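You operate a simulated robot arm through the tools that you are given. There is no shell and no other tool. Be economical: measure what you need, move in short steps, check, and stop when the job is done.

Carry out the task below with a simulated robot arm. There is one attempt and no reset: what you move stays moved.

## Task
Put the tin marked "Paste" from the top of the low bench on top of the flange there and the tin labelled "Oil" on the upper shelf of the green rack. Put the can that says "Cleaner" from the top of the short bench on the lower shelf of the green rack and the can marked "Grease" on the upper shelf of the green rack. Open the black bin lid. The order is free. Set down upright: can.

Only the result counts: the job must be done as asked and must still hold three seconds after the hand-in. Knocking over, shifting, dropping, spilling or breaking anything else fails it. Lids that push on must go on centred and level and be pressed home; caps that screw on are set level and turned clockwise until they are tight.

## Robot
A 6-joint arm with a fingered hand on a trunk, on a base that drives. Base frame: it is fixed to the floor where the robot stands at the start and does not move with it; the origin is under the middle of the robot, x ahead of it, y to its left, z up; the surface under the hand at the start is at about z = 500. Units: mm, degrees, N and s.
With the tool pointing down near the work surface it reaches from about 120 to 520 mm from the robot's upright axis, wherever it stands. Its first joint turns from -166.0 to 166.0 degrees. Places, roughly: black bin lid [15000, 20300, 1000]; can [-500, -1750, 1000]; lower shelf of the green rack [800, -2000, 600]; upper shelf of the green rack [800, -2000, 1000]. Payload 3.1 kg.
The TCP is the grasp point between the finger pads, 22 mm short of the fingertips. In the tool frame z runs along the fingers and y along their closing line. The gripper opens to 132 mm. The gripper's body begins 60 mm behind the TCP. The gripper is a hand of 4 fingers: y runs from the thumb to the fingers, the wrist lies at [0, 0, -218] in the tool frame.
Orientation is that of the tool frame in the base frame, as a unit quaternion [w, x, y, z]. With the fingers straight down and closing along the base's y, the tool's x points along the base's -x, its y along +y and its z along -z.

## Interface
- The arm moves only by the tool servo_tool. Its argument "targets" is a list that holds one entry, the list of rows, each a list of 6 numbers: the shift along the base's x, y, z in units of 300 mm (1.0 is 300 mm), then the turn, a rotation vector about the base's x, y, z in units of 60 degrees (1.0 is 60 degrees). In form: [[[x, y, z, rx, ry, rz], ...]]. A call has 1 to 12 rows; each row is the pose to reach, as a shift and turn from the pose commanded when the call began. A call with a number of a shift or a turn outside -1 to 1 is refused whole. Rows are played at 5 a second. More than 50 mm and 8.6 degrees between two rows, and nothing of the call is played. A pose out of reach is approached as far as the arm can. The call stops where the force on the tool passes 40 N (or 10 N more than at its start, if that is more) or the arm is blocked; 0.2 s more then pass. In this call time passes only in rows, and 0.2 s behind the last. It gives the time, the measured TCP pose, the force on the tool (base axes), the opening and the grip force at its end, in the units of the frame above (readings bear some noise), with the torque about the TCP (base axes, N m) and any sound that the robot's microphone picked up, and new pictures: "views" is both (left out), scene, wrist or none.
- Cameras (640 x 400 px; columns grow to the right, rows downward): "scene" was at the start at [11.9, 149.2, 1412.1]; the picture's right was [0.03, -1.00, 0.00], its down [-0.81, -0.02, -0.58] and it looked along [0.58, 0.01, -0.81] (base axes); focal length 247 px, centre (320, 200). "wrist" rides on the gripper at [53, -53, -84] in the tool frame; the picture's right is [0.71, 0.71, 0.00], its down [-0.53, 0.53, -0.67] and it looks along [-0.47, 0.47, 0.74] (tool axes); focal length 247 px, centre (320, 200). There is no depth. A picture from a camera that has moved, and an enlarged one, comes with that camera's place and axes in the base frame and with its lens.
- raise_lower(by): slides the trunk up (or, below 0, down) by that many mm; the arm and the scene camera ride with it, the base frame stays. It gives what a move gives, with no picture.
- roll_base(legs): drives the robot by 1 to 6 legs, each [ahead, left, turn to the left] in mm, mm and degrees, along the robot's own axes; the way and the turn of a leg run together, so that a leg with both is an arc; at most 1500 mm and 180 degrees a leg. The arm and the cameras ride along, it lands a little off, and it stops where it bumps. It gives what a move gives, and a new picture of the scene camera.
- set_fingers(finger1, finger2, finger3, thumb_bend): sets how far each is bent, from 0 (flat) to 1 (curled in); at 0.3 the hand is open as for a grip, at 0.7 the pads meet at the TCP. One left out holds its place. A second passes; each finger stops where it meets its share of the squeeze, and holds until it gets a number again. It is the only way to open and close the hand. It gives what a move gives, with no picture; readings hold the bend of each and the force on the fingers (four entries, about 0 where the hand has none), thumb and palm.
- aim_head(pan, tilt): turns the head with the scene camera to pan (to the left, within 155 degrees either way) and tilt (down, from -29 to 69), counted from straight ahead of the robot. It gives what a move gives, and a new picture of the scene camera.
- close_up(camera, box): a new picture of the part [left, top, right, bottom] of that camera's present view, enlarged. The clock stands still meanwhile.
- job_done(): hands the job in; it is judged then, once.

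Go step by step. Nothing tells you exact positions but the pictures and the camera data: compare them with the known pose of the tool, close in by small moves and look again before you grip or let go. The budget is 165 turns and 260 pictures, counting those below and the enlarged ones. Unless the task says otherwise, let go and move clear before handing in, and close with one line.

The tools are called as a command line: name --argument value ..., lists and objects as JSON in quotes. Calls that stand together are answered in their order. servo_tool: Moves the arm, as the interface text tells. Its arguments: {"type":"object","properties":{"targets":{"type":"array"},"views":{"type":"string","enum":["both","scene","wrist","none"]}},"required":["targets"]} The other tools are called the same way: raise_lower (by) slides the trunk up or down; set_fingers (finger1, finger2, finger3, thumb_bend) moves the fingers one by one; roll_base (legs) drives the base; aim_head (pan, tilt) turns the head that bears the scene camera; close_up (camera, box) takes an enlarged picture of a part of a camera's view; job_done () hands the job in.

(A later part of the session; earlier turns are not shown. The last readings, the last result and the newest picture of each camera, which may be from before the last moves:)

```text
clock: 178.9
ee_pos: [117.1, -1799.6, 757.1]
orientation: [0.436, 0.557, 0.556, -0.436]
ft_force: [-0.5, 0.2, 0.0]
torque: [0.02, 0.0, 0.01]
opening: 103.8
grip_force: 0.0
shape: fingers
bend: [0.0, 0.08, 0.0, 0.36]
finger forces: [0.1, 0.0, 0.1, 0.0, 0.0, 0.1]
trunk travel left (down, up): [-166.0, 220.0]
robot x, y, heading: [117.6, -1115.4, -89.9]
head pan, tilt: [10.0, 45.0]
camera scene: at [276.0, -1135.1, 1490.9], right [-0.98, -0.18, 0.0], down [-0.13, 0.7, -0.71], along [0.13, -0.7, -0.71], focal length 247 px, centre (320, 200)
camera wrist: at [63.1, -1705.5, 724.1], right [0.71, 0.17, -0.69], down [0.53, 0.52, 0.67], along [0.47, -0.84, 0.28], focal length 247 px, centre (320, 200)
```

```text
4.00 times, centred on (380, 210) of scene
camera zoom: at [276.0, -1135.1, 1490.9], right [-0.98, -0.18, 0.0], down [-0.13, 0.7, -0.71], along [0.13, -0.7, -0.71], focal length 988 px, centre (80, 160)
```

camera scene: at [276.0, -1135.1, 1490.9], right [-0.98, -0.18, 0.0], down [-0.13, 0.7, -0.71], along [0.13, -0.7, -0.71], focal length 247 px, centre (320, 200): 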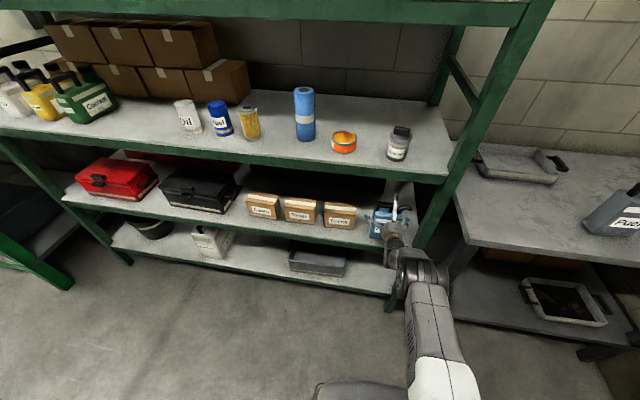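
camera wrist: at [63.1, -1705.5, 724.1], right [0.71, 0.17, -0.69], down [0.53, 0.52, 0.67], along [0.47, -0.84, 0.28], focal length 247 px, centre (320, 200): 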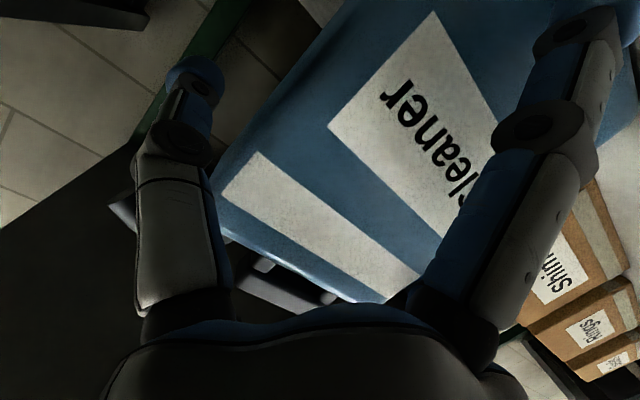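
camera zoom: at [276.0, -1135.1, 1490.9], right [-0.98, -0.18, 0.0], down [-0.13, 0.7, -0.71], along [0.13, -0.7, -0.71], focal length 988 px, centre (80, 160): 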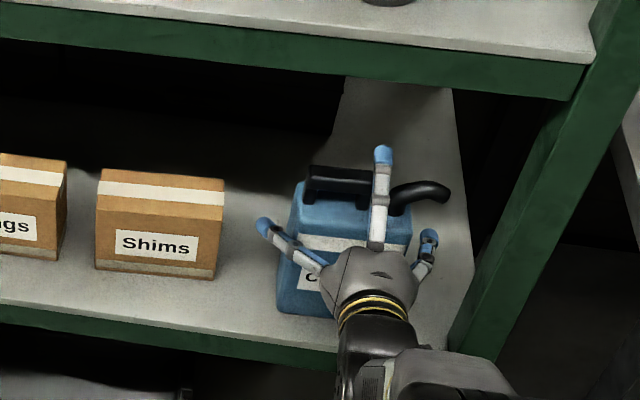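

servo_tool --targets '[[[0, 0.07, 0.0, 0, 0, 0], [0, 0.16, 0.0, 0, 0, 0], [0, 0.28, 0, 0, 0, 0], [0, 0.4, 0, 0, 0, 0]]]' --views "none"

roll_base --legs '[[-250, 0, 0]]'

close_up --camera "scene" --box '[280, 90, 460, 210]'

```text
clock: 179.9
ee_pos: [119.5, -1679.3, 755.8]
orientation: [0.437, 0.556, 0.556, -0.436]
ft_force: [-0.3, 0.2, 0.5]
torque: [0.0, 0.01, 0.02]
opening: 103.6
grip_force: 0.0
shape: fingers
bend: [0.0, 0.08, 0.0, 0.36]
finger forces: [0.1, 0.1, 0.0, 0.0, 0.0, 0.0]
trunk travel left (down, up): [-166.0, 220.0]
robot x, y, heading: [115.0, -1118.5, -89.9]
head pan, tilt: [10.0, 45.0]
```

```text
clock: 181.7
ee_pos: [117.5, -1426.9, 756.9]
orientation: [0.436, 0.557, 0.555, -0.437]
ft_force: [-0.1, 0.8, 0.2]
torque: [0.02, 0.01, 0.01]
opening: 103.5
grip_force: 0.0
shape: fingers
bend: [0.0, 0.08, 0.0, 0.36]
finger forces: [0.0, 0.0, 0.1, 0.0, 0.0, 0.0]
trunk travel left (down, up): [-166.0, 220.0]
robot x, y, heading: [112.0, -863.1, -90.0]
head pan, tilt: [10.0, 45.0]
camera scene: at [275.2, -881.5, 1490.9], right [-0.98, -0.18, 0.0], down [-0.12, 0.7, -0.71], along [0.12, -0.7, -0.71], focal length 247 px, centre (320, 200)
```

scene: 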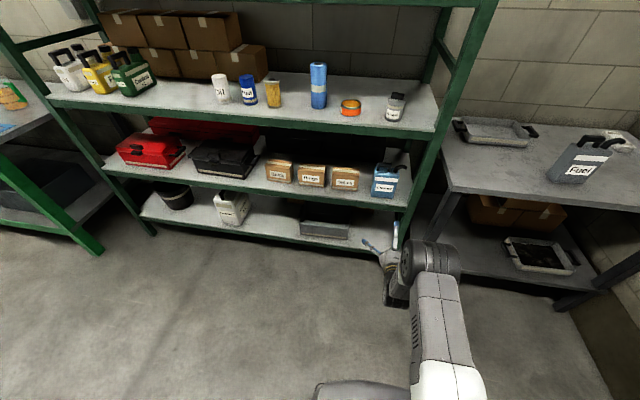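

```text
3.33 times, centred on (370, 150) of scene
camera zoom: at [275.2, -881.5, 1490.9], right [-0.98, -0.18, 0.0], down [-0.12, 0.7, -0.71], along [0.12, -0.7, -0.71], focal length 824 px, centre (153, 367)
```

zoom: 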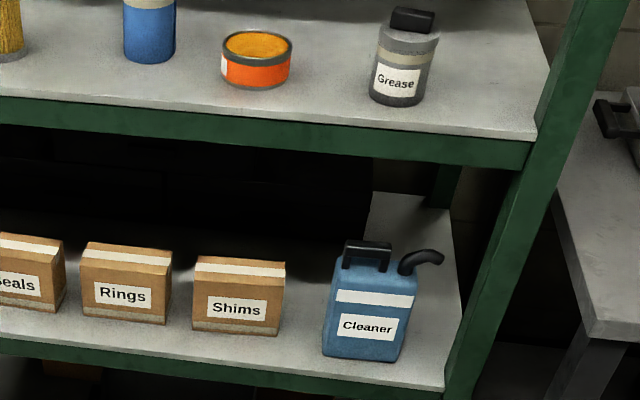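

All four objects are placed. Now I head for the black bin lid about 26 m away, first leaving this corner, then looking around.

roll_base --legs '[[0, -440, 0], [0, 0, 180], [1300, 0, 0], [1300, 0, 0]]'

aim_head --pan -35 --tilt 8

```text
clock: 204.1
ee_pos: [-286.9, 2309.0, 755.2]
orientation: [0.445, -0.545, 0.568, 0.428]
ft_force: [0.9, 0.1, -0.3]
torque: [0.0, -0.01, 0.01]
opening: 103.6
grip_force: 0.0
shape: fingers
bend: [0.0, 0.08, 0.0, 0.36]
finger forces: [0.0, 0.0, 0.1, 0.1, 0.0, 0.0]
trunk travel left (down, up): [-166.0, 220.0]
robot x, y, heading: [-307.6, 1744.8, 88.0]
head pan, tilt: [10.0, 45.0]
camera scene: at [-468.1, 1770.0, 1490.9], right [0.99, 0.14, 0.0], down [0.1, -0.7, -0.71], along [-0.1, 0.7, -0.71], focal length 247 px, centre (320, 200)
```

scene: 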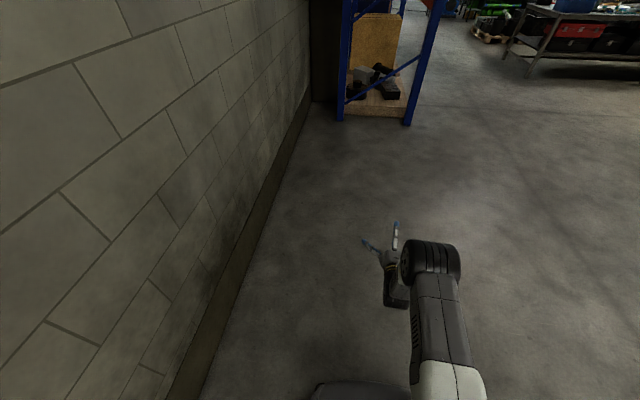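

```text
clock: 205.2
ee_pos: [-286.6, 2309.4, 756.1]
orientation: [0.445, -0.545, 0.568, 0.428]
ft_force: [0.2, -0.1, 0.0]
torque: [-0.03, -0.02, 0.0]
opening: 103.5
grip_force: 0.0
shape: fingers
bend: [0.0, 0.08, 0.0, 0.36]
finger forces: [0.1, 0.0, 0.0, 0.1, 0.0, 0.1]
trunk travel left (down, up): [-166.0, 220.0]
robot x, y, heading: [-304.2, 1744.1, 87.9]
head pan, tilt: [-35.0, 8.0]
camera scene: at [-401.1, 1763.0, 1549.0], right [0.8, -0.6, 0.0], down [-0.08, -0.11, -0.99], along [0.6, 0.79, -0.14], focal length 247 px, centre (320, 200)
```

scene: 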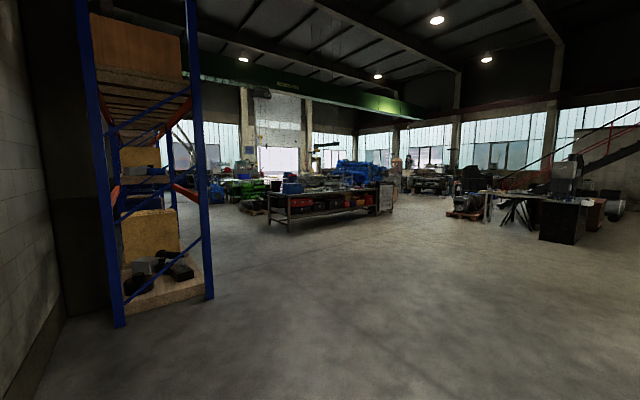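

roll_base --legs '[[0, 0, -56.4], [1500, 0, 0], [1500, 0, 0], [1500, 0, 0], [1200, 0, 0]]'

aim_head --pan 15 --tilt 8

```text
clock: 234.7
ee_pos: [5109.6, 4798.3, 755.8]
orientation: [0.598, -0.193, 0.763, 0.151]
ft_force: [0.7, -0.4, 0.5]
torque: [-0.02, 0.0, 0.04]
opening: 103.4
grip_force: 0.0
shape: fingers
bend: [0.0, 0.08, 0.0, 0.36]
finger forces: [0.0, 0.0, 0.0, 0.0, 0.0, 0.0]
trunk travel left (down, up): [-166.0, 220.0]
robot x, y, heading: [4615.5, 4526.2, 28.6]
head pan, tilt: [-35.0, 8.0]
camera scene: at [4582.1, 4615.7, 1549.1], right [-0.11, -0.99, 0.0], down [-0.14, 0.02, -0.99], along [0.98, -0.11, -0.14], focal length 247 px, centre (320, 200)
```

scene: 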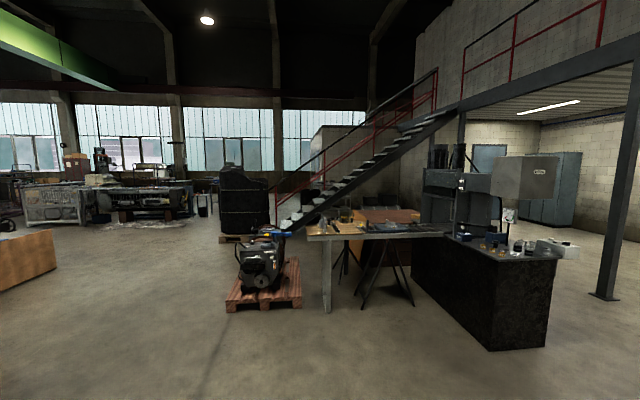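

```text
clock: 235.8
ee_pos: [5108.4, 4797.3, 755.9]
orientation: [0.599, -0.192, 0.763, 0.151]
ft_force: [-0.3, 0.6, 0.0]
torque: [-0.02, -0.03, 0.03]
opening: 103.5
grip_force: 0.1
shape: fingers
bend: [0.0, 0.08, 0.0, 0.36]
finger forces: [0.1, 0.1, 0.1, 0.1, 0.1, 0.0]
trunk travel left (down, up): [-166.0, 220.0]
robot x, y, heading: [4612.6, 4526.6, 28.8]
head pan, tilt: [15.0, 8.0]
camera scene: at [4556.8, 4689.6, 1549.1], right [0.69, -0.72, 0.0], down [-0.1, -0.1, -0.99], along [0.72, 0.68, -0.14], focal length 247 px, centre (320, 200)
```

scene: 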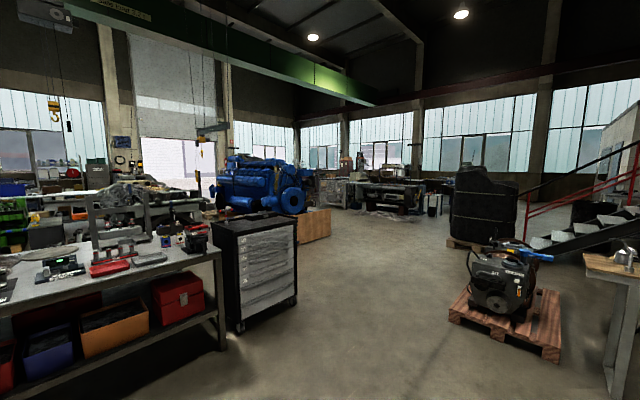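

roll_base --legs '[[0, 0, 6], [1500, 0, 0], [1500, 0, 0], [1500, 0, 0], [900, 0, 0]]'

aim_head --pan 35 --tilt 8

```text
clock: 262.3
ee_pos: [9567.4, 7902.1, 756.6]
orientation: [0.59, -0.228, 0.754, 0.178]
ft_force: [0.0, 0.0, 0.6]
torque: [-0.01, 0.01, 0.0]
opening: 103.4
grip_force: 0.0
shape: fingers
bend: [0.0, 0.08, 0.0, 0.36]
finger forces: [0.0, 0.1, 0.1, 0.1, 0.0, 0.1]
trunk travel left (down, up): [-166.0, 220.0]
robot x, y, heading: [9099.4, 7583.6, 33.9]
head pan, tilt: [15.0, 8.0]
camera scene: at [9027.3, 7742.7, 1549.1], right [0.76, -0.66, 0.0], down [-0.09, -0.11, -0.99], along [0.65, 0.75, -0.14], focal length 247 px, centre (320, 200)
```

scene: 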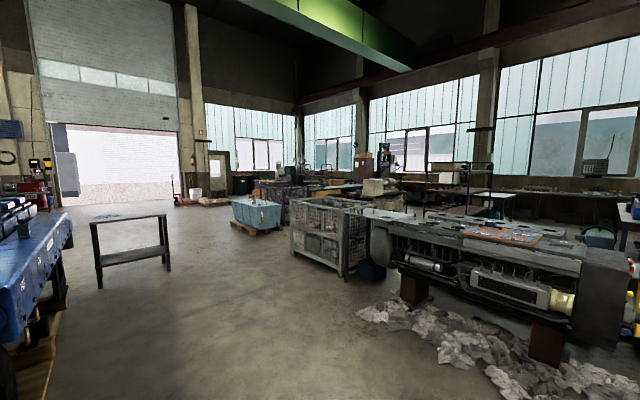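

```text
clock: 263.2
ee_pos: [9566.8, 7902.4, 756.3]
orientation: [0.59, -0.228, 0.753, 0.179]
ft_force: [0.1, -0.3, 0.1]
torque: [-0.02, -0.01, 0.04]
opening: 103.6
grip_force: 0.2
shape: fingers
bend: [0.0, 0.08, 0.0, 0.36]
finger forces: [0.0, 0.1, 0.1, 0.0, 0.1, 0.0]
trunk travel left (down, up): [-166.0, 220.0]
robot x, y, heading: [9101.4, 7583.2, 34.1]
head pan, tilt: [35.0, 8.0]
camera scene: at [8999.4, 7759.0, 1549.1], right [0.93, -0.36, 0.0], down [-0.05, -0.13, -0.99], along [0.35, 0.92, -0.14], focal length 247 px, centre (320, 200)
```

scene: 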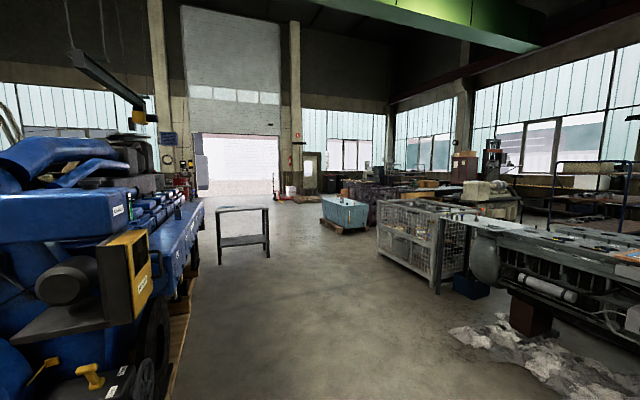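

close_up --camera "scene" --box '[280, 130, 440, 230]'

```text
4.00 times, centred on (360, 180) of scene
camera zoom: at [8999.4, 7759.0, 1549.1], right [0.93, -0.36, 0.0], down [-0.05, -0.13, -0.99], along [0.35, 0.92, -0.14], focal length 988 px, centre (160, 280)
```

zoom: 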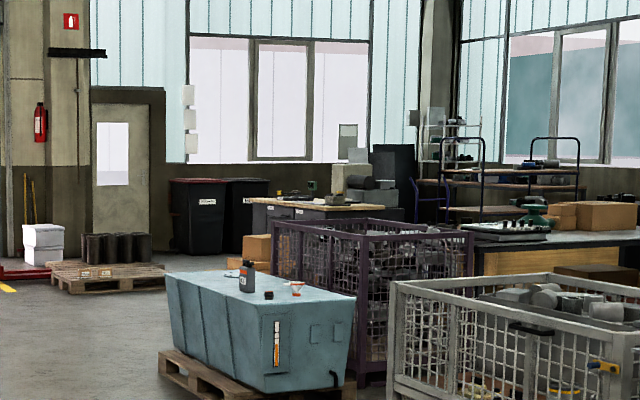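

The two wheeled bins stand by the far wall; the right one has the black lid. I drive along the clear corridor.

roll_base --legs '[[0, 0, 36.5], [1500, 0, 0], [1500, 0, 0], [1500, 0, 0]]'

aim_head --pan -5 --tilt 8

```text
clock: 286.4
ee_pos: [10722.1, 12389.3, 757.0]
orientation: [0.5, -0.46, 0.638, 0.361]
ft_force: [-0.6, -0.4, -0.3]
torque: [0.0, 0.02, 0.0]
opening: 103.3
grip_force: 0.0
shape: fingers
bend: [0.0, 0.08, 0.0, 0.36]
finger forces: [0.1, 0.1, 0.0, 0.0, 0.1, 0.1]
trunk travel left (down, up): [-166.0, 220.0]
robot x, y, heading: [10547.1, 11850.3, 71.7]
head pan, tilt: [35.0, 8.0]
camera scene: at [10362.0, 11928.4, 1549.1], right [0.96, 0.29, 0.0], down [0.04, -0.13, -0.99], along [-0.29, 0.95, -0.14], focal length 247 px, centre (320, 200)
```

scene: 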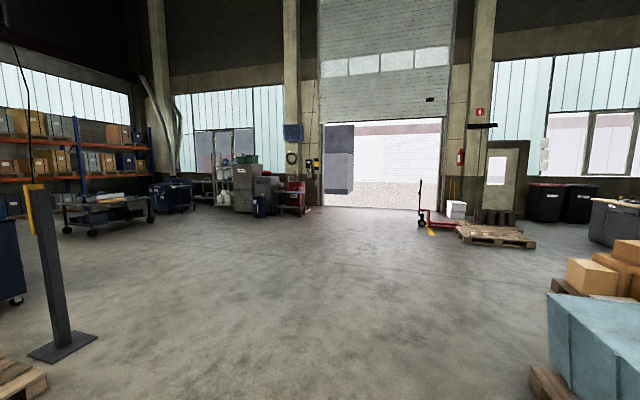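

```text
clock: 287.5
ee_pos: [10722.8, 12388.2, 755.7]
orientation: [0.5, -0.461, 0.637, 0.362]
ft_force: [-0.6, -1.3, 0.4]
torque: [-0.02, -0.07, -0.03]
opening: 103.5
grip_force: 0.2
shape: fingers
bend: [0.0, 0.08, 0.0, 0.36]
finger forces: [0.1, 0.0, 0.0, 0.1, 0.0, 0.0]
trunk travel left (down, up): [-166.0, 220.0]
robot x, y, heading: [10550.5, 11851.4, 72.1]
head pan, tilt: [-5.0, 8.0]
camera scene: at [10425.1, 11924.8, 1549.1], right [0.92, -0.39, 0.0], down [-0.05, -0.13, -0.99], along [0.39, 0.91, -0.14], focal length 247 px, centre (320, 200)
```

scene: 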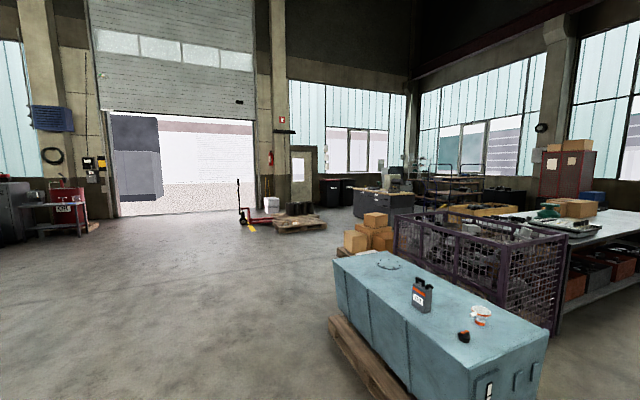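

roll_base --legs '[[0, 0, 18], [1500, 0, 0], [1500, 0, 0]]'

aim_head --pan -35 --tilt 12

```text
clock: 303.1
ee_pos: [10501.3, 15442.7, 756.6]
orientation: [-0.436, 0.557, -0.556, -0.436]
ft_force: [0.7, 0.5, -0.7]
torque: [-0.04, 0.0, 0.01]
opening: 103.8
grip_force: 0.0
shape: fingers
bend: [0.0, 0.08, 0.0, 0.36]
finger forces: [0.0, 0.0, 0.0, 0.0, 0.0, 0.0]
trunk travel left (down, up): [-166.0, 220.0]
robot x, y, heading: [10510.6, 14876.0, 90.7]
head pan, tilt: [-5.0, 8.0]
camera scene: at [10368.4, 14908.6, 1549.1], right [1.0, -0.08, 0.0], down [-0.01, -0.14, -0.99], along [0.08, 0.99, -0.14], focal length 247 px, centre (320, 200)
```

scene: 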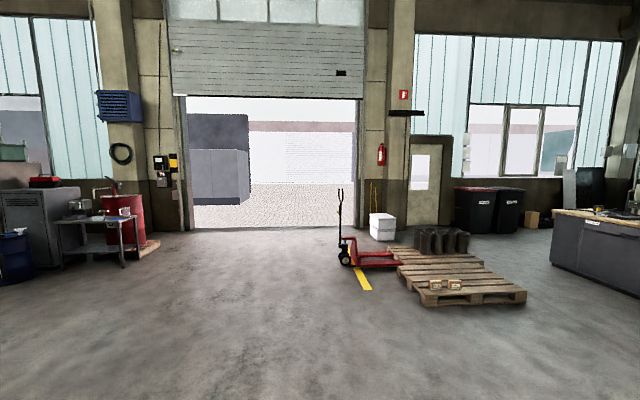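

```text
clock: 304.0
ee_pos: [10501.7, 15442.4, 756.7]
orientation: [-0.435, 0.558, -0.556, -0.437]
ft_force: [0.0, 0.0, -0.3]
torque: [-0.02, -0.01, -0.01]
opening: 103.5
grip_force: 0.0
shape: fingers
bend: [0.0, 0.08, 0.0, 0.36]
finger forces: [0.0, 0.0, 0.0, 0.0, 0.0, 0.1]
trunk travel left (down, up): [-166.0, 220.0]
robot x, y, heading: [10508.1, 14876.9, 90.7]
head pan, tilt: [-35.0, 12.0]
camera scene: at [10413.9, 14892.9, 1542.6], right [0.83, -0.56, 0.0], down [-0.12, -0.17, -0.98], along [0.55, 0.81, -0.21], focal length 247 px, centre (320, 200)
```

scene: 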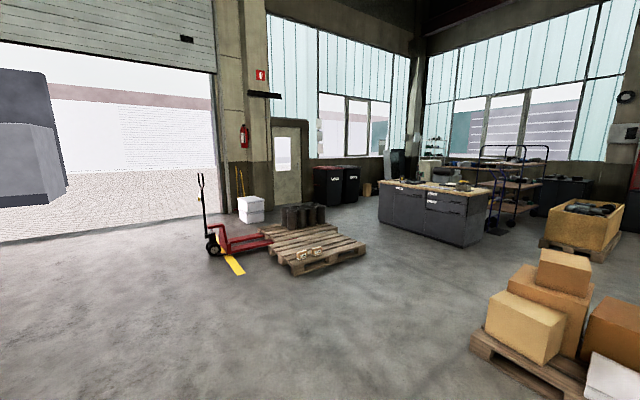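

roll_base --legs '[[0, 0, -56.5], [1450, 0, 0], [1450, 0, 0], [830, 0, 0], [0, 0, 56.5], [800, 0, 0]]'

aim_head --pan -25 --tilt 15

```text
clock: 330.9
ee_pos: [13417.2, 18413.0, 754.8]
orientation: [-0.423, 0.573, -0.54, -0.449]
ft_force: [0.0, -0.1, 0.8]
torque: [-0.01, -0.01, -0.03]
opening: 103.3
grip_force: 0.0
shape: fingers
bend: [0.0, 0.08, 0.0, 0.36]
finger forces: [0.0, 0.0, 0.0, 0.0, 0.0, 0.0]
trunk travel left (down, up): [-166.0, 220.0]
robot x, y, heading: [13460.9, 17844.2, 93.9]
head pan, tilt: [-35.0, 12.0]
camera scene: at [13361.5, 17859.1, 1542.6], right [0.86, -0.52, 0.0], down [-0.11, -0.18, -0.98], along [0.51, 0.84, -0.21], focal length 247 px, centre (320, 200)
```

scene: 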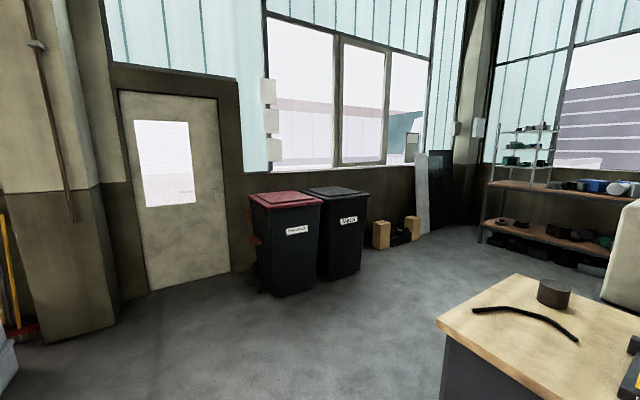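

```text
clock: 331.6
ee_pos: [13418.7, 18411.8, 756.3]
orientation: [-0.422, 0.573, -0.539, -0.45]
ft_force: [0.6, -0.7, 0.0]
torque: [-0.01, 0.02, 0.02]
opening: 103.4
grip_force: 0.0
shape: fingers
bend: [0.0, 0.08, 0.0, 0.36]
finger forces: [0.0, 0.1, 0.0, 0.0, 0.0, 0.0]
trunk travel left (down, up): [-166.0, 220.0]
robot x, y, heading: [13455.9, 17850.5, 94.0]
head pan, tilt: [-25.0, 15.0]
camera scene: at [13347.1, 17865.9, 1537.7], right [0.93, -0.36, 0.0], down [-0.09, -0.24, -0.97], along [0.35, 0.9, -0.26], focal length 247 px, centre (320, 200)
```

scene: 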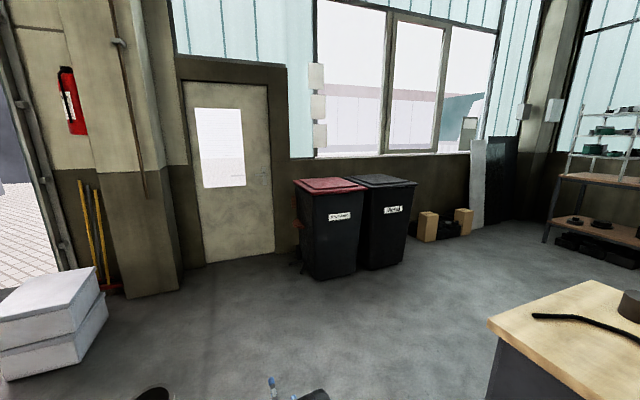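

close_up --camera "scene" --box '[280, 160, 440, 260]'

roll_base --legs '[[0, 0, -4], [650, 0, 0], [0, -1000, 0]]'

aim_head --pan -20 --tilt 35

```text
4.00 times, centred on (360, 210) of scene
camera zoom: at [13347.1, 17865.9, 1537.7], right [0.93, -0.36, 0.0], down [-0.09, -0.24, -0.97], along [0.35, 0.9, -0.26], focal length 988 px, centre (160, 160)
```

zoom: 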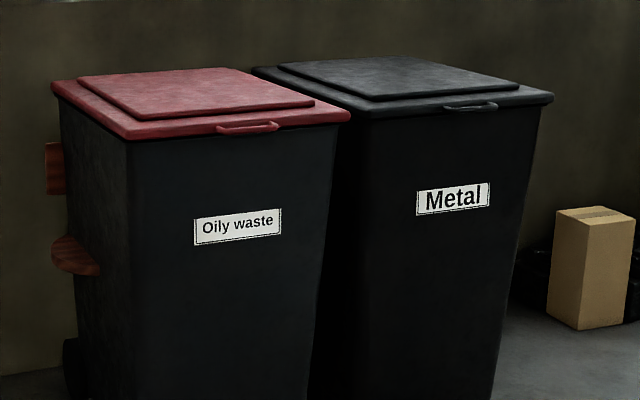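

```text
clock: 338.6
ee_pos: [14024.7, 19098.2, 753.7]
orientation: [-0.426, 0.567, -0.546, -0.445]
ft_force: [0.4, 0.7, 0.6]
torque: [0.03, 0.02, 0.04]
opening: 103.8
grip_force: 0.0
shape: fingers
bend: [0.0, 0.08, 0.0, 0.36]
finger forces: [0.0, 0.0, 0.1, 0.1, 0.0, 0.1]
trunk travel left (down, up): [-166.0, 220.0]
robot x, y, heading: [14054.8, 18534.8, 92.8]
head pan, tilt: [-25.0, 15.0]
stopped in leg 3: the robot was blocked; the commanded pose is now the measured one
camera scene: at [13944.9, 18556.4, 1537.9], right [0.92, -0.38, 0.0], down [-0.1, -0.24, -0.97], along [0.37, 0.89, -0.26], focal length 247 px, centre (320, 200)
```

scene: 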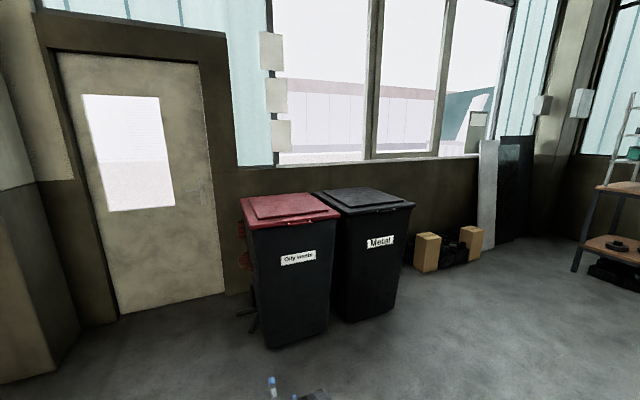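

```text
clock: 339.4
ee_pos: [14025.1, 19096.8, 756.1]
orientation: [-0.427, 0.567, -0.546, -0.444]
ft_force: [-0.1, 0.0, 0.2]
torque: [0.01, 0.01, 0.02]
opening: 103.8
grip_force: 0.1
shape: fingers
bend: [0.0, 0.08, 0.0, 0.36]
finger forces: [0.0, 0.0, 0.0, 0.0, 0.0, 0.0]
trunk travel left (down, up): [-166.0, 220.0]
robot x, y, heading: [14053.1, 18531.5, 92.6]
head pan, tilt: [-20.0, 35.0]
camera scene: at [13932.7, 18550.5, 1505.8], right [0.95, -0.3, 0.0], down [-0.17, -0.55, -0.82], along [0.24, 0.78, -0.57], focal length 247 px, centre (320, 200)
```

scene: 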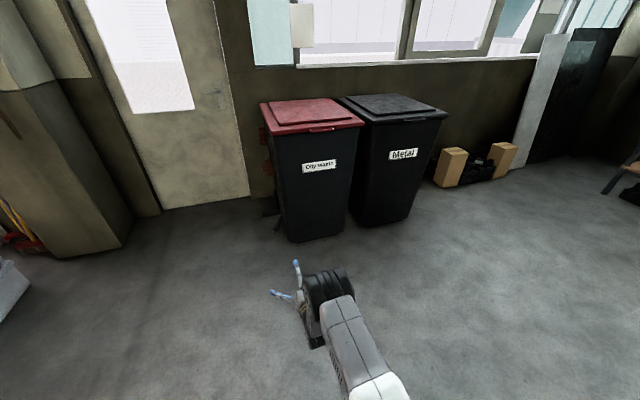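

roll_base --legs '[[0, 70, 0], [0, 0, 2.3], [600, 0, 0], [0, -1190, 0]]'

aim_head --pan 5 --tilt 35

```text
clock: 349.5
ee_pos: [15059.2, 19805.2, 755.6]
orientation: [-0.413, 0.584, -0.527, -0.459]
ft_force: [0.7, -0.5, -0.4]
torque: [0.0, -0.01, 0.04]
opening: 103.7
grip_force: 0.0
shape: fingers
bend: [0.0, 0.08, 0.0, 0.36]
finger forces: [0.0, 0.0, 0.1, 0.0, 0.0, 0.0]
trunk travel left (down, up): [-166.0, 220.0]
robot x, y, heading: [15119.6, 19241.2, 96.0]
head pan, tilt: [-20.0, 35.0]
camera scene: at [15001.3, 19254.1, 1505.7], right [0.97, -0.24, 0.0], down [-0.14, -0.56, -0.82], along [0.2, 0.8, -0.57], focal length 247 px, centre (320, 200)
```

scene: 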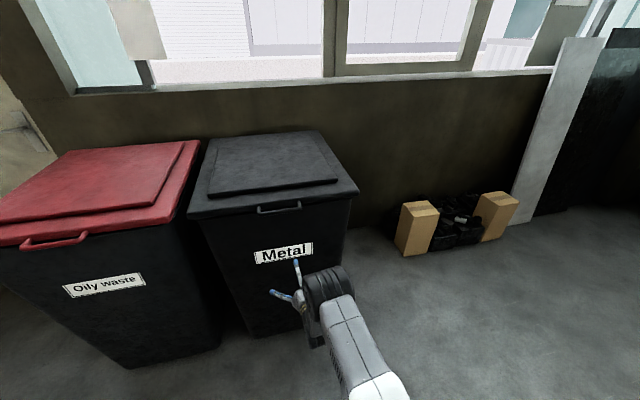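

```text
clock: 350.4
ee_pos: [15058.2, 19806.5, 756.3]
orientation: [-0.413, 0.584, -0.527, -0.459]
ft_force: [0.0, -0.2, -0.1]
torque: [0.0, 0.05, -0.03]
opening: 103.6
grip_force: 0.0
shape: fingers
bend: [0.0, 0.08, 0.0, 0.36]
finger forces: [0.0, 0.1, 0.0, 0.1, 0.0, 0.0]
trunk travel left (down, up): [-166.0, 220.0]
robot x, y, heading: [15122.0, 19243.9, 96.0]
head pan, tilt: [5.0, 35.0]
camera scene: at [14962.9, 19254.9, 1505.7], right [0.98, 0.19, 0.0], down [0.11, -0.56, -0.82], along [-0.16, 0.8, -0.57], focal length 247 px, centre (320, 200)
```

scene: 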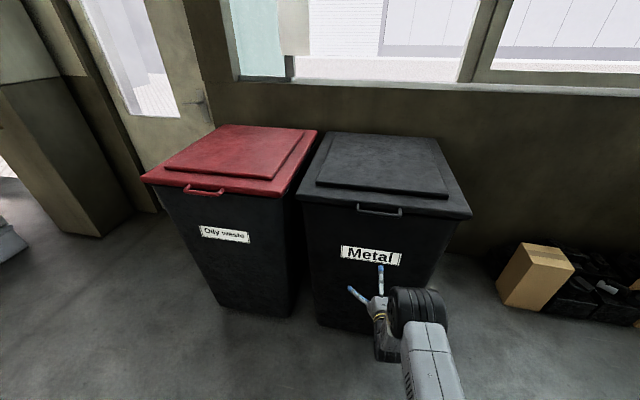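

set_fingers --finger1 0.65 --finger2 0.65 --finger3 0.65 --thumb_bend 0.65

raise_lower --by 160

servo_tool --targets '[[[0.0, -0.02, 0, 0.11, 0.012, 0], [0.0, -0.04, 0, 0.22, 0.023, 0], [0.0, -0.06, 0, 0.33, 0.034, 0], [0.0, -0.08, 0, 0.44, 0.046, 0], [0.0, -0.08, 0, 0.5, 0.052, 0]]]'

```text
clock: 351.4
ee_pos: [15057.7, 19806.3, 756.4]
orientation: [-0.412, 0.585, -0.527, -0.458]
ft_force: [-1.1, 0.0, -0.8]
torque: [0.01, 0.0, 0.0]
opening: 5.9
grip_force: 0.1
shape: fingers
bend: [0.65, 0.65, 0.65, 0.65]
finger forces: [0.0, 0.1, 0.0, 0.0, 0.0, 0.0]
trunk travel left (down, up): [-166.0, 220.0]
robot x, y, heading: [15119.7, 19246.4, 96.2]
head pan, tilt: [5.0, 35.0]
```

```text
clock: 353.2
ee_pos: [15057.9, 19806.1, 916.2]
orientation: [-0.413, 0.584, -0.528, -0.458]
ft_force: [-0.2, 0.4, 0.9]
torque: [0.01, 0.02, 0.03]
opening: 6.0
grip_force: 0.0
shape: fingers
bend: [0.65, 0.65, 0.65, 0.65]
finger forces: [0.1, 0.0, 0.0, 0.0, 0.0, 0.0]
trunk travel left (down, up): [-326.0, 60.0]
robot x, y, heading: [15120.3, 19246.0, 96.4]
head pan, tilt: [5.0, 35.0]
```

```text
clock: 354.4
ee_pos: [15058.6, 19781.1, 915.5]
orientation: [0.537, -0.443, 0.401, 0.595]
ft_force: [-1.0, 0.1, -0.6]
torque: [-0.01, 0.05, 0.01]
opening: 5.7
grip_force: 0.1
shape: fingers
bend: [0.65, 0.65, 0.65, 0.65]
finger forces: [0.0, 0.0, 0.0, 0.1, 0.0, 0.0]
trunk travel left (down, up): [-326.0, 60.0]
robot x, y, heading: [15120.1, 19244.0, 96.2]
head pan, tilt: [5.0, 35.0]
camera scene: at [14962.8, 19255.0, 1665.3], right [0.98, 0.19, 0.0], down [0.11, -0.56, -0.82], along [-0.16, 0.8, -0.57], focal length 247 px, centre (320, 200)
camera wrist: at [15117.2, 19721.9, 840.1], right [-0.72, 0.13, -0.68], down [-0.44, -0.84, 0.32], along [-0.53, 0.53, 0.66], focal length 247 px, centre (320, 200)
```

scene: 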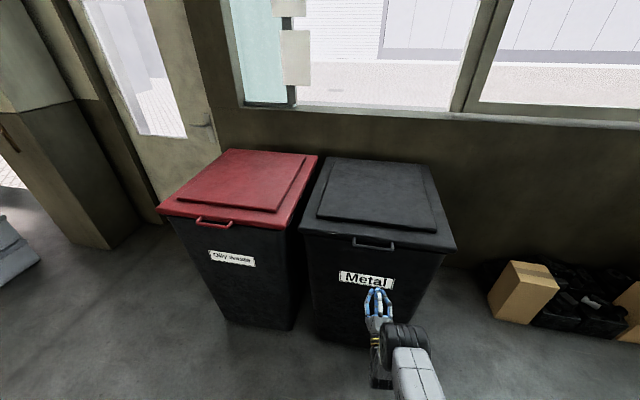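
wrist: 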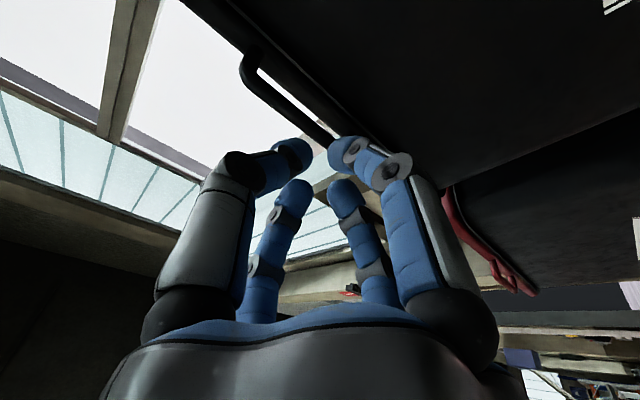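

roll_base --legs '[[130, 0, 0]]'

servo_tool --targets '[[[-0.03, 0.0, 0.06, 0, 0, 0], [-0.04, 0.05, 0.1, 0, 0, 0]]]'

close_up --camera "scene" --box '[280, 190, 460, 310]'

```text
clock: 355.7
ee_pos: [15045.7, 19912.6, 916.0]
orientation: [0.536, -0.445, 0.402, 0.595]
ft_force: [0.3, 0.1, 0.0]
torque: [0.02, 0.02, -0.01]
opening: 5.7
grip_force: 0.0
shape: fingers
bend: [0.65, 0.65, 0.65, 0.65]
finger forces: [0.0, 0.0, 0.0, 0.0, 0.0, 0.0]
trunk travel left (down, up): [-326.0, 60.0]
robot x, y, heading: [15108.7, 19372.3, 96.1]
head pan, tilt: [5.0, 35.0]
camera scene: at [14948.5, 19387.4, 1665.3], right [0.98, 0.19, 0.0], down [0.11, -0.56, -0.82], along [-0.16, 0.8, -0.57], focal length 247 px, centre (320, 200)
```

scene: 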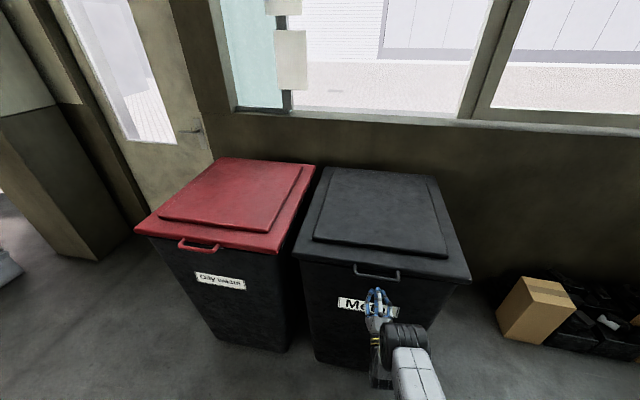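

```text
clock: 356.3
ee_pos: [15031.9, 19925.7, 943.6]
orientation: [0.536, -0.445, 0.403, 0.593]
ft_force: [-0.4, 0.0, 0.4]
torque: [0.03, -0.01, 0.01]
opening: 5.6
grip_force: 0.1
shape: fingers
bend: [0.65, 0.65, 0.65, 0.65]
finger forces: [0.1, 0.1, 0.0, 0.0, 0.0, 0.0]
trunk travel left (down, up): [-326.0, 60.0]
robot x, y, heading: [15106.9, 19372.0, 96.2]
head pan, tilt: [5.0, 35.0]
camera scene: at [14948.9, 19386.4, 1665.4], right [0.98, 0.19, 0.0], down [0.11, -0.56, -0.82], along [-0.16, 0.8, -0.57], focal length 247 px, centre (320, 200)
camera wrist: at [15090.8, 19866.3, 869.5], right [-0.72, 0.13, -0.68], down [-0.44, -0.84, 0.32], along [-0.53, 0.53, 0.66], focal length 247 px, centre (320, 200)
```

scene: 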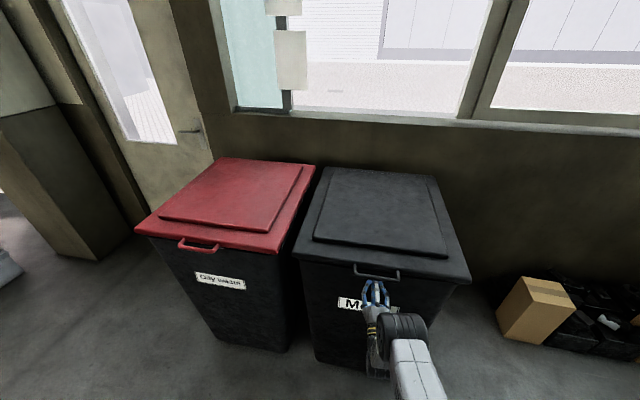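
wrist: 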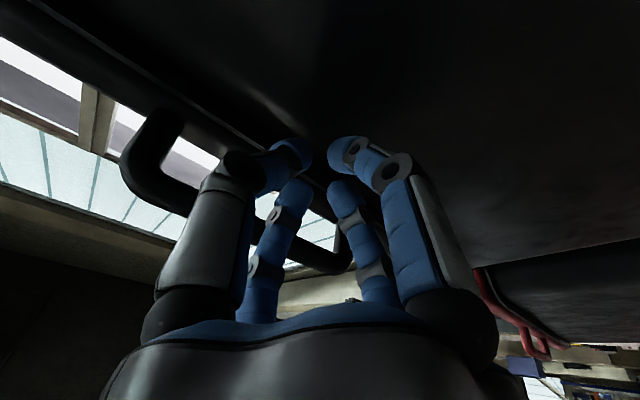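

```text
3.33 times, centred on (370, 250) of scene
camera zoom: at [14948.9, 19386.4, 1665.4], right [0.98, 0.19, 0.0], down [0.11, -0.56, -0.82], along [-0.16, 0.8, -0.57], focal length 824 px, centre (153, 33)
```

zoom: 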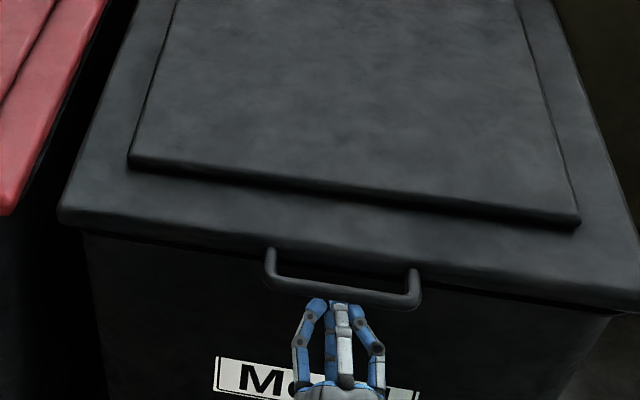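

servo_tool --targets '[[[0.01, 0.05, 0.0, 0, 0, 0], [0.01, 0.08, 0.02, 0, 0, 0], [0.01, 0.08, 0.06, 0, 0, 0], [0.01, 0.08, 0.12, 0, 0, 0], [0.01, 0.08, 0.18, 0, 0, 0]]]'

```text
clock: 357.5
ee_pos: [15036.0, 19950.6, 1000.5]
orientation: [0.537, -0.443, 0.401, 0.595]
ft_force: [-0.9, -0.7, -1.5]
torque: [0.05, 0.01, -0.03]
opening: 4.7
grip_force: 1.1
shape: fingers
bend: [0.65, 0.65, 0.66, 0.65]
finger forces: [0.1, 0.0, 1.9, 0.0, 0.1, 0.1]
trunk travel left (down, up): [-326.0, 60.0]
robot x, y, heading: [15105.3, 19376.0, 96.1]
head pan, tilt: [5.0, 35.0]
camera scene: at [14948.6, 19386.1, 1665.4], right [0.98, 0.19, 0.0], down [0.11, -0.56, -0.82], along [-0.16, 0.8, -0.57], focal length 247 px, centre (320, 200)
camera wrist: at [15094.3, 19891.1, 924.0], right [-0.72, 0.13, -0.68], down [-0.44, -0.84, 0.32], along [-0.53, 0.53, 0.66], focal length 247 px, centre (320, 200)
```

scene: 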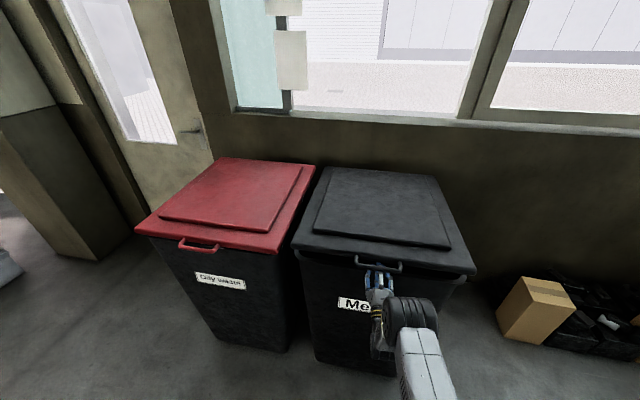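
wrist: 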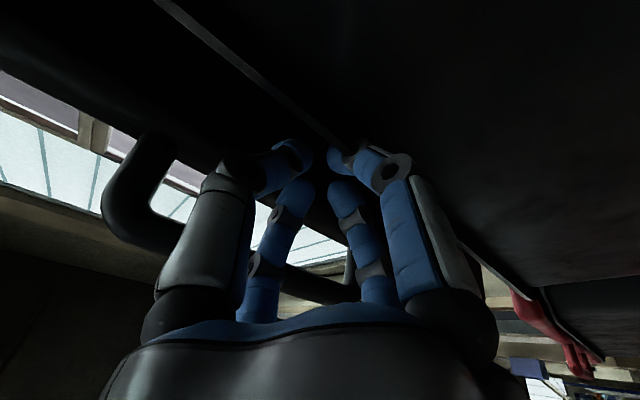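

servo_tool --targets '[[[0, 0.05, 0.1, 0, 0, 0], [0, 0.1, 0.22, 0, 0, 0], [0, 0.15, 0.34, 0, 0, 0], [0, 0.2, 0.46, 0, 0, 0], [0, 0.25, 0.58, 0, 0, 0]]]'

```text
clock: 358.7
ee_pos: [15037.3, 20027.4, 1172.8]
orientation: [0.536, -0.445, 0.402, 0.594]
ft_force: [0.2, -2.1, -1.5]
torque: [0.05, -0.04, -0.01]
opening: 4.9
grip_force: 1.2
shape: fingers
bend: [0.65, 0.65, 0.67, 0.65]
finger forces: [0.0, 0.0, 2.2, 0.0, 0.0, 0.0]
trunk travel left (down, up): [-326.0, 60.0]
robot x, y, heading: [15104.7, 19374.8, 96.0]
head pan, tilt: [5.0, 35.0]
camera scene: at [14948.7, 19385.3, 1665.4], right [0.98, 0.19, 0.0], down [0.11, -0.56, -0.82], along [-0.16, 0.8, -0.57], focal length 247 px, centre (320, 200)
camera wrist: at [15096.3, 19967.1, 1097.9], right [-0.72, 0.13, -0.68], down [-0.44, -0.84, 0.32], along [-0.53, 0.53, 0.66], focal length 247 px, centre (320, 200)
```

scene: 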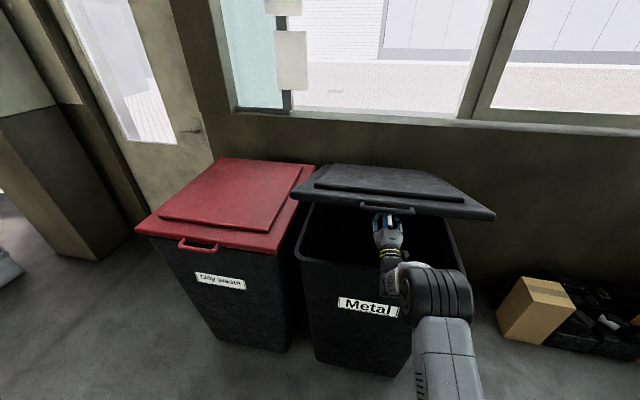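
wrist: 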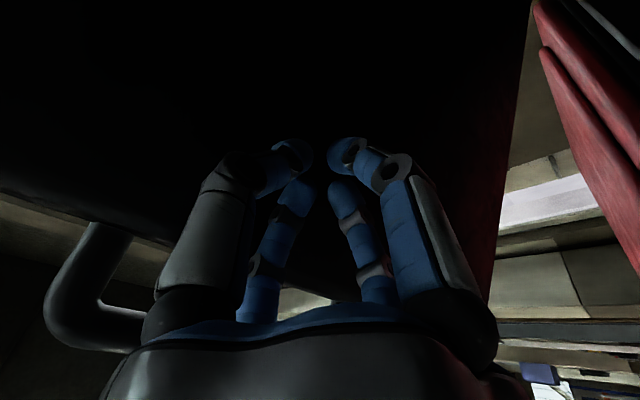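

raise_lower --by 60

roll_base --legs '[[150, 0, 0]]'

servo_tool --targets '[[[0, 0.02, 0.12, 0, 0, 0], [0, 0.04, 0.25, 0, 0, 0], [0, 0.06, 0.38, 0, 0, 0]]]' --views "scene"

```text
clock: 359.7
ee_pos: [15037.6, 20027.3, 1234.1]
orientation: [0.536, -0.445, 0.402, 0.595]
ft_force: [-0.4, -0.6, -1.2]
torque: [0.01, 0.0, -0.01]
opening: 5.2
grip_force: 0.4
shape: fingers
bend: [0.65, 0.65, 0.66, 0.65]
finger forces: [0.0, 0.1, 1.1, 0.1, 0.0, 0.0]
trunk travel left (down, up): [-386.0, 0.0]
robot x, y, heading: [15107.3, 19374.3, 95.9]
head pan, tilt: [5.0, 35.0]
```

```text
clock: 361.1
ee_pos: [15020.4, 20171.9, 1233.5]
orientation: [0.536, -0.444, 0.402, 0.594]
ft_force: [0.6, -1.4, -2.0]
torque: [0.01, -0.03, 0.01]
opening: 5.3
grip_force: 1.0
shape: fingers
bend: [0.65, 0.65, 0.67, 0.65]
finger forces: [0.0, 0.0, 1.8, 0.0, 0.0, 0.0]
trunk travel left (down, up): [-386.0, 0.0]
robot x, y, heading: [15088.9, 19520.7, 96.2]
head pan, tilt: [5.0, 35.0]
camera scene: at [14932.9, 19530.7, 1724.8], right [0.98, 0.19, 0.0], down [0.11, -0.56, -0.82], along [-0.16, 0.8, -0.57], focal length 247 px, centre (320, 200)
```

scene: 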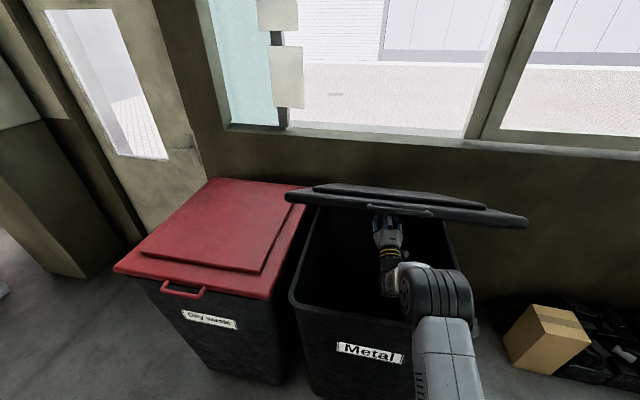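

```text
clock: 361.9
ee_pos: [15022.5, 20190.1, 1344.8]
orientation: [0.536, -0.445, 0.401, 0.596]
ft_force: [-0.8, -0.5, -1.2]
torque: [-0.02, 0.02, -0.04]
opening: 5.2
grip_force: 0.5
shape: fingers
bend: [0.65, 0.65, 0.67, 0.65]
finger forces: [0.0, 0.1, 1.3, 0.1, 0.0, 0.0]
trunk travel left (down, up): [-386.0, 0.0]
robot x, y, heading: [15092.5, 19518.7, 96.1]
head pan, tilt: [5.0, 35.0]
camera scene: at [14933.2, 19529.6, 1724.9], right [0.98, 0.19, 0.0], down [0.11, -0.56, -0.82], along [-0.16, 0.8, -0.57], focal length 247 px, centre (320, 200)
```

scene: 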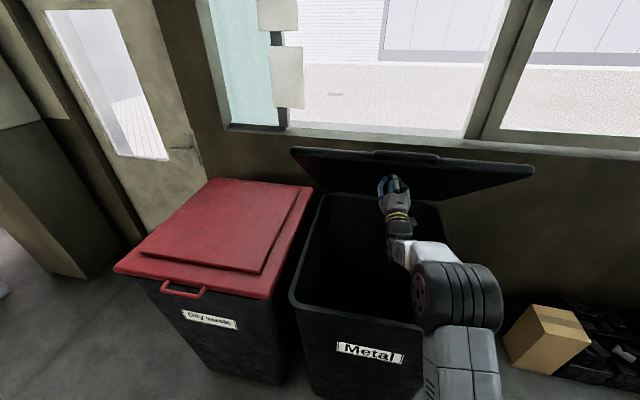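

roll_base --legs '[[150, 0, 0]]'

servo_tool --targets '[[[0, 0.1, 0.02, 0, 0, 0], [0, 0.2, 0.04, 0, 0, 0]]]' --views "scene"

```text
clock: 363.2
ee_pos: [15005.8, 20341.2, 1343.1]
orientation: [0.536, -0.445, 0.401, 0.596]
ft_force: [-0.2, -2.5, -0.6]
torque: [0.04, 0.01, 0.0]
opening: 5.0
grip_force: 1.2
shape: fingers
bend: [0.65, 0.65, 0.66, 0.65]
finger forces: [0.0, 0.0, 2.4, 0.1, 0.0, 0.1]
trunk travel left (down, up): [-386.0, 0.0]
robot x, y, heading: [15076.9, 19670.4, 96.3]
head pan, tilt: [5.0, 35.0]
camera scene: at [14916.8, 19680.2, 1724.8], right [0.98, 0.19, 0.0], down [0.11, -0.56, -0.82], along [-0.16, 0.8, -0.57], focal length 247 px, centre (320, 200)
```

scene: 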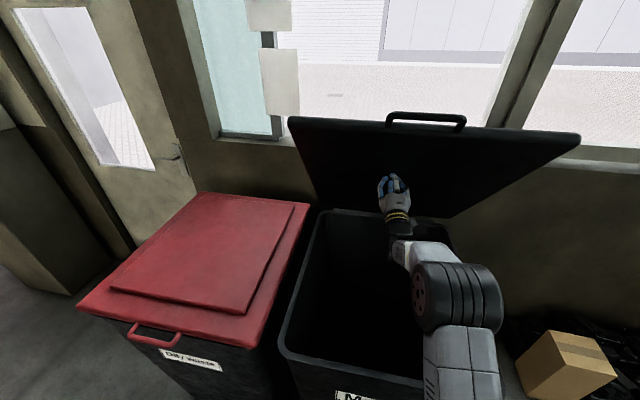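

```text
clock: 363.9
ee_pos: [15006.3, 20401.3, 1354.5]
orientation: [0.537, -0.444, 0.402, 0.594]
ft_force: [1.0, -0.5, -0.8]
torque: [0.05, 0.02, 0.0]
opening: 5.2
grip_force: 0.7
shape: fingers
bend: [0.65, 0.65, 0.66, 0.65]
finger forces: [0.1, 0.1, 0.5, 0.1, 0.1, 0.0]
trunk travel left (down, up): [-386.0, 0.0]
robot x, y, heading: [15077.8, 19668.2, 96.2]
head pan, tilt: [5.0, 35.0]
camera scene: at [14916.6, 19682.0, 1724.8], right [0.98, 0.19, 0.0], down [0.11, -0.56, -0.82], along [-0.16, 0.8, -0.57], focal length 247 px, centre (320, 200)
```

scene: 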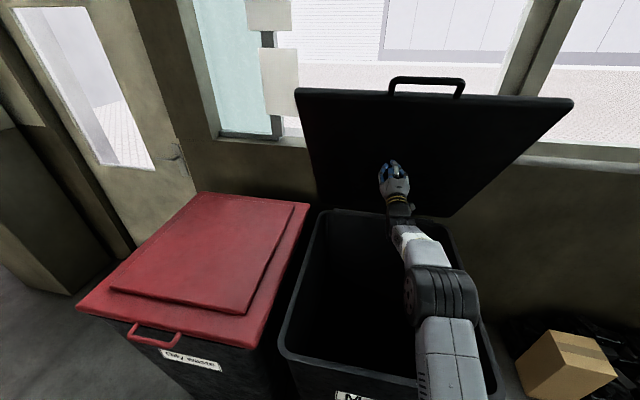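

roll_base --legs '[[40, 0, 0]]'

servo_tool --targets '[[[0, 0.07, 0.0, 0, 0, 0], [0, 0.14, 0.0, 0, 0, 0]]]' --views "scene"

```text
clock: 364.7
ee_pos: [15003.4, 20439.3, 1357.5]
orientation: [0.536, -0.444, 0.401, 0.595]
ft_force: [-0.4, -0.5, 0.0]
torque: [0.01, 0.02, 0.02]
opening: 5.0
grip_force: 0.0
shape: fingers
bend: [0.65, 0.65, 0.65, 0.65]
finger forces: [0.0, 0.0, 0.1, 0.0, 0.0, 0.0]
trunk travel left (down, up): [-386.0, 0.0]
robot x, y, heading: [15073.8, 19709.0, 96.2]
head pan, tilt: [5.0, 35.0]
camera scene: at [14912.7, 19718.6, 1724.9], right [0.98, 0.19, 0.0], down [0.11, -0.56, -0.82], along [-0.16, 0.8, -0.57], focal length 247 px, centre (320, 200)
```

scene: 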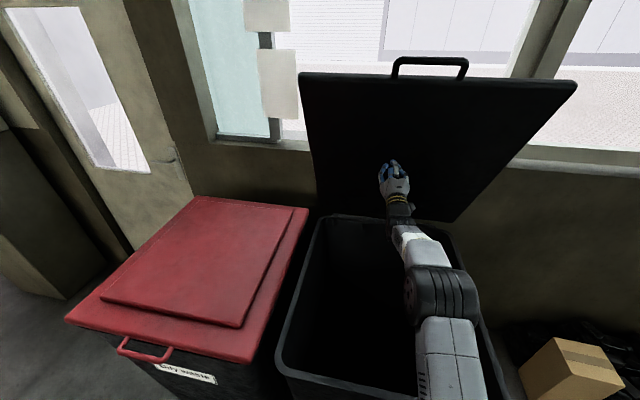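

```text
clock: 365.3
ee_pos: [15002.8, 20486.5, 1352.1]
orientation: [0.536, -0.446, 0.403, 0.593]
ft_force: [-1.4, -0.5, -0.6]
torque: [0.01, -0.02, -0.02]
opening: 5.0
grip_force: 0.4
shape: fingers
bend: [0.65, 0.65, 0.65, 0.65]
finger forces: [0.1, 0.0, 0.4, 0.0, 0.3, 0.0]
trunk travel left (down, up): [-386.0, 0.0]
robot x, y, heading: [15068.4, 19707.3, 96.1]
head pan, tilt: [5.0, 35.0]
camera scene: at [14912.3, 19723.1, 1724.7], right [0.98, 0.19, 0.0], down [0.11, -0.56, -0.82], along [-0.16, 0.8, -0.58], focal length 247 px, centre (320, 200)
```

scene: 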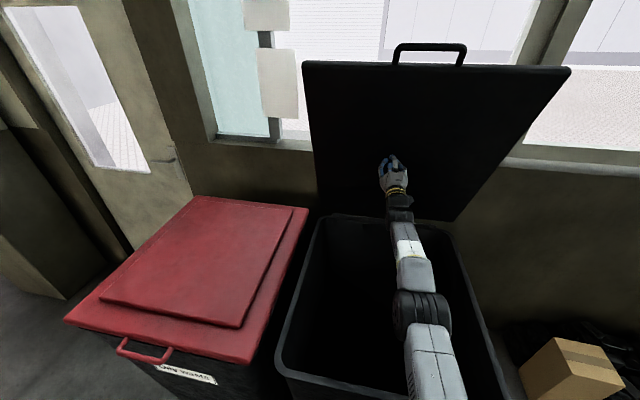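

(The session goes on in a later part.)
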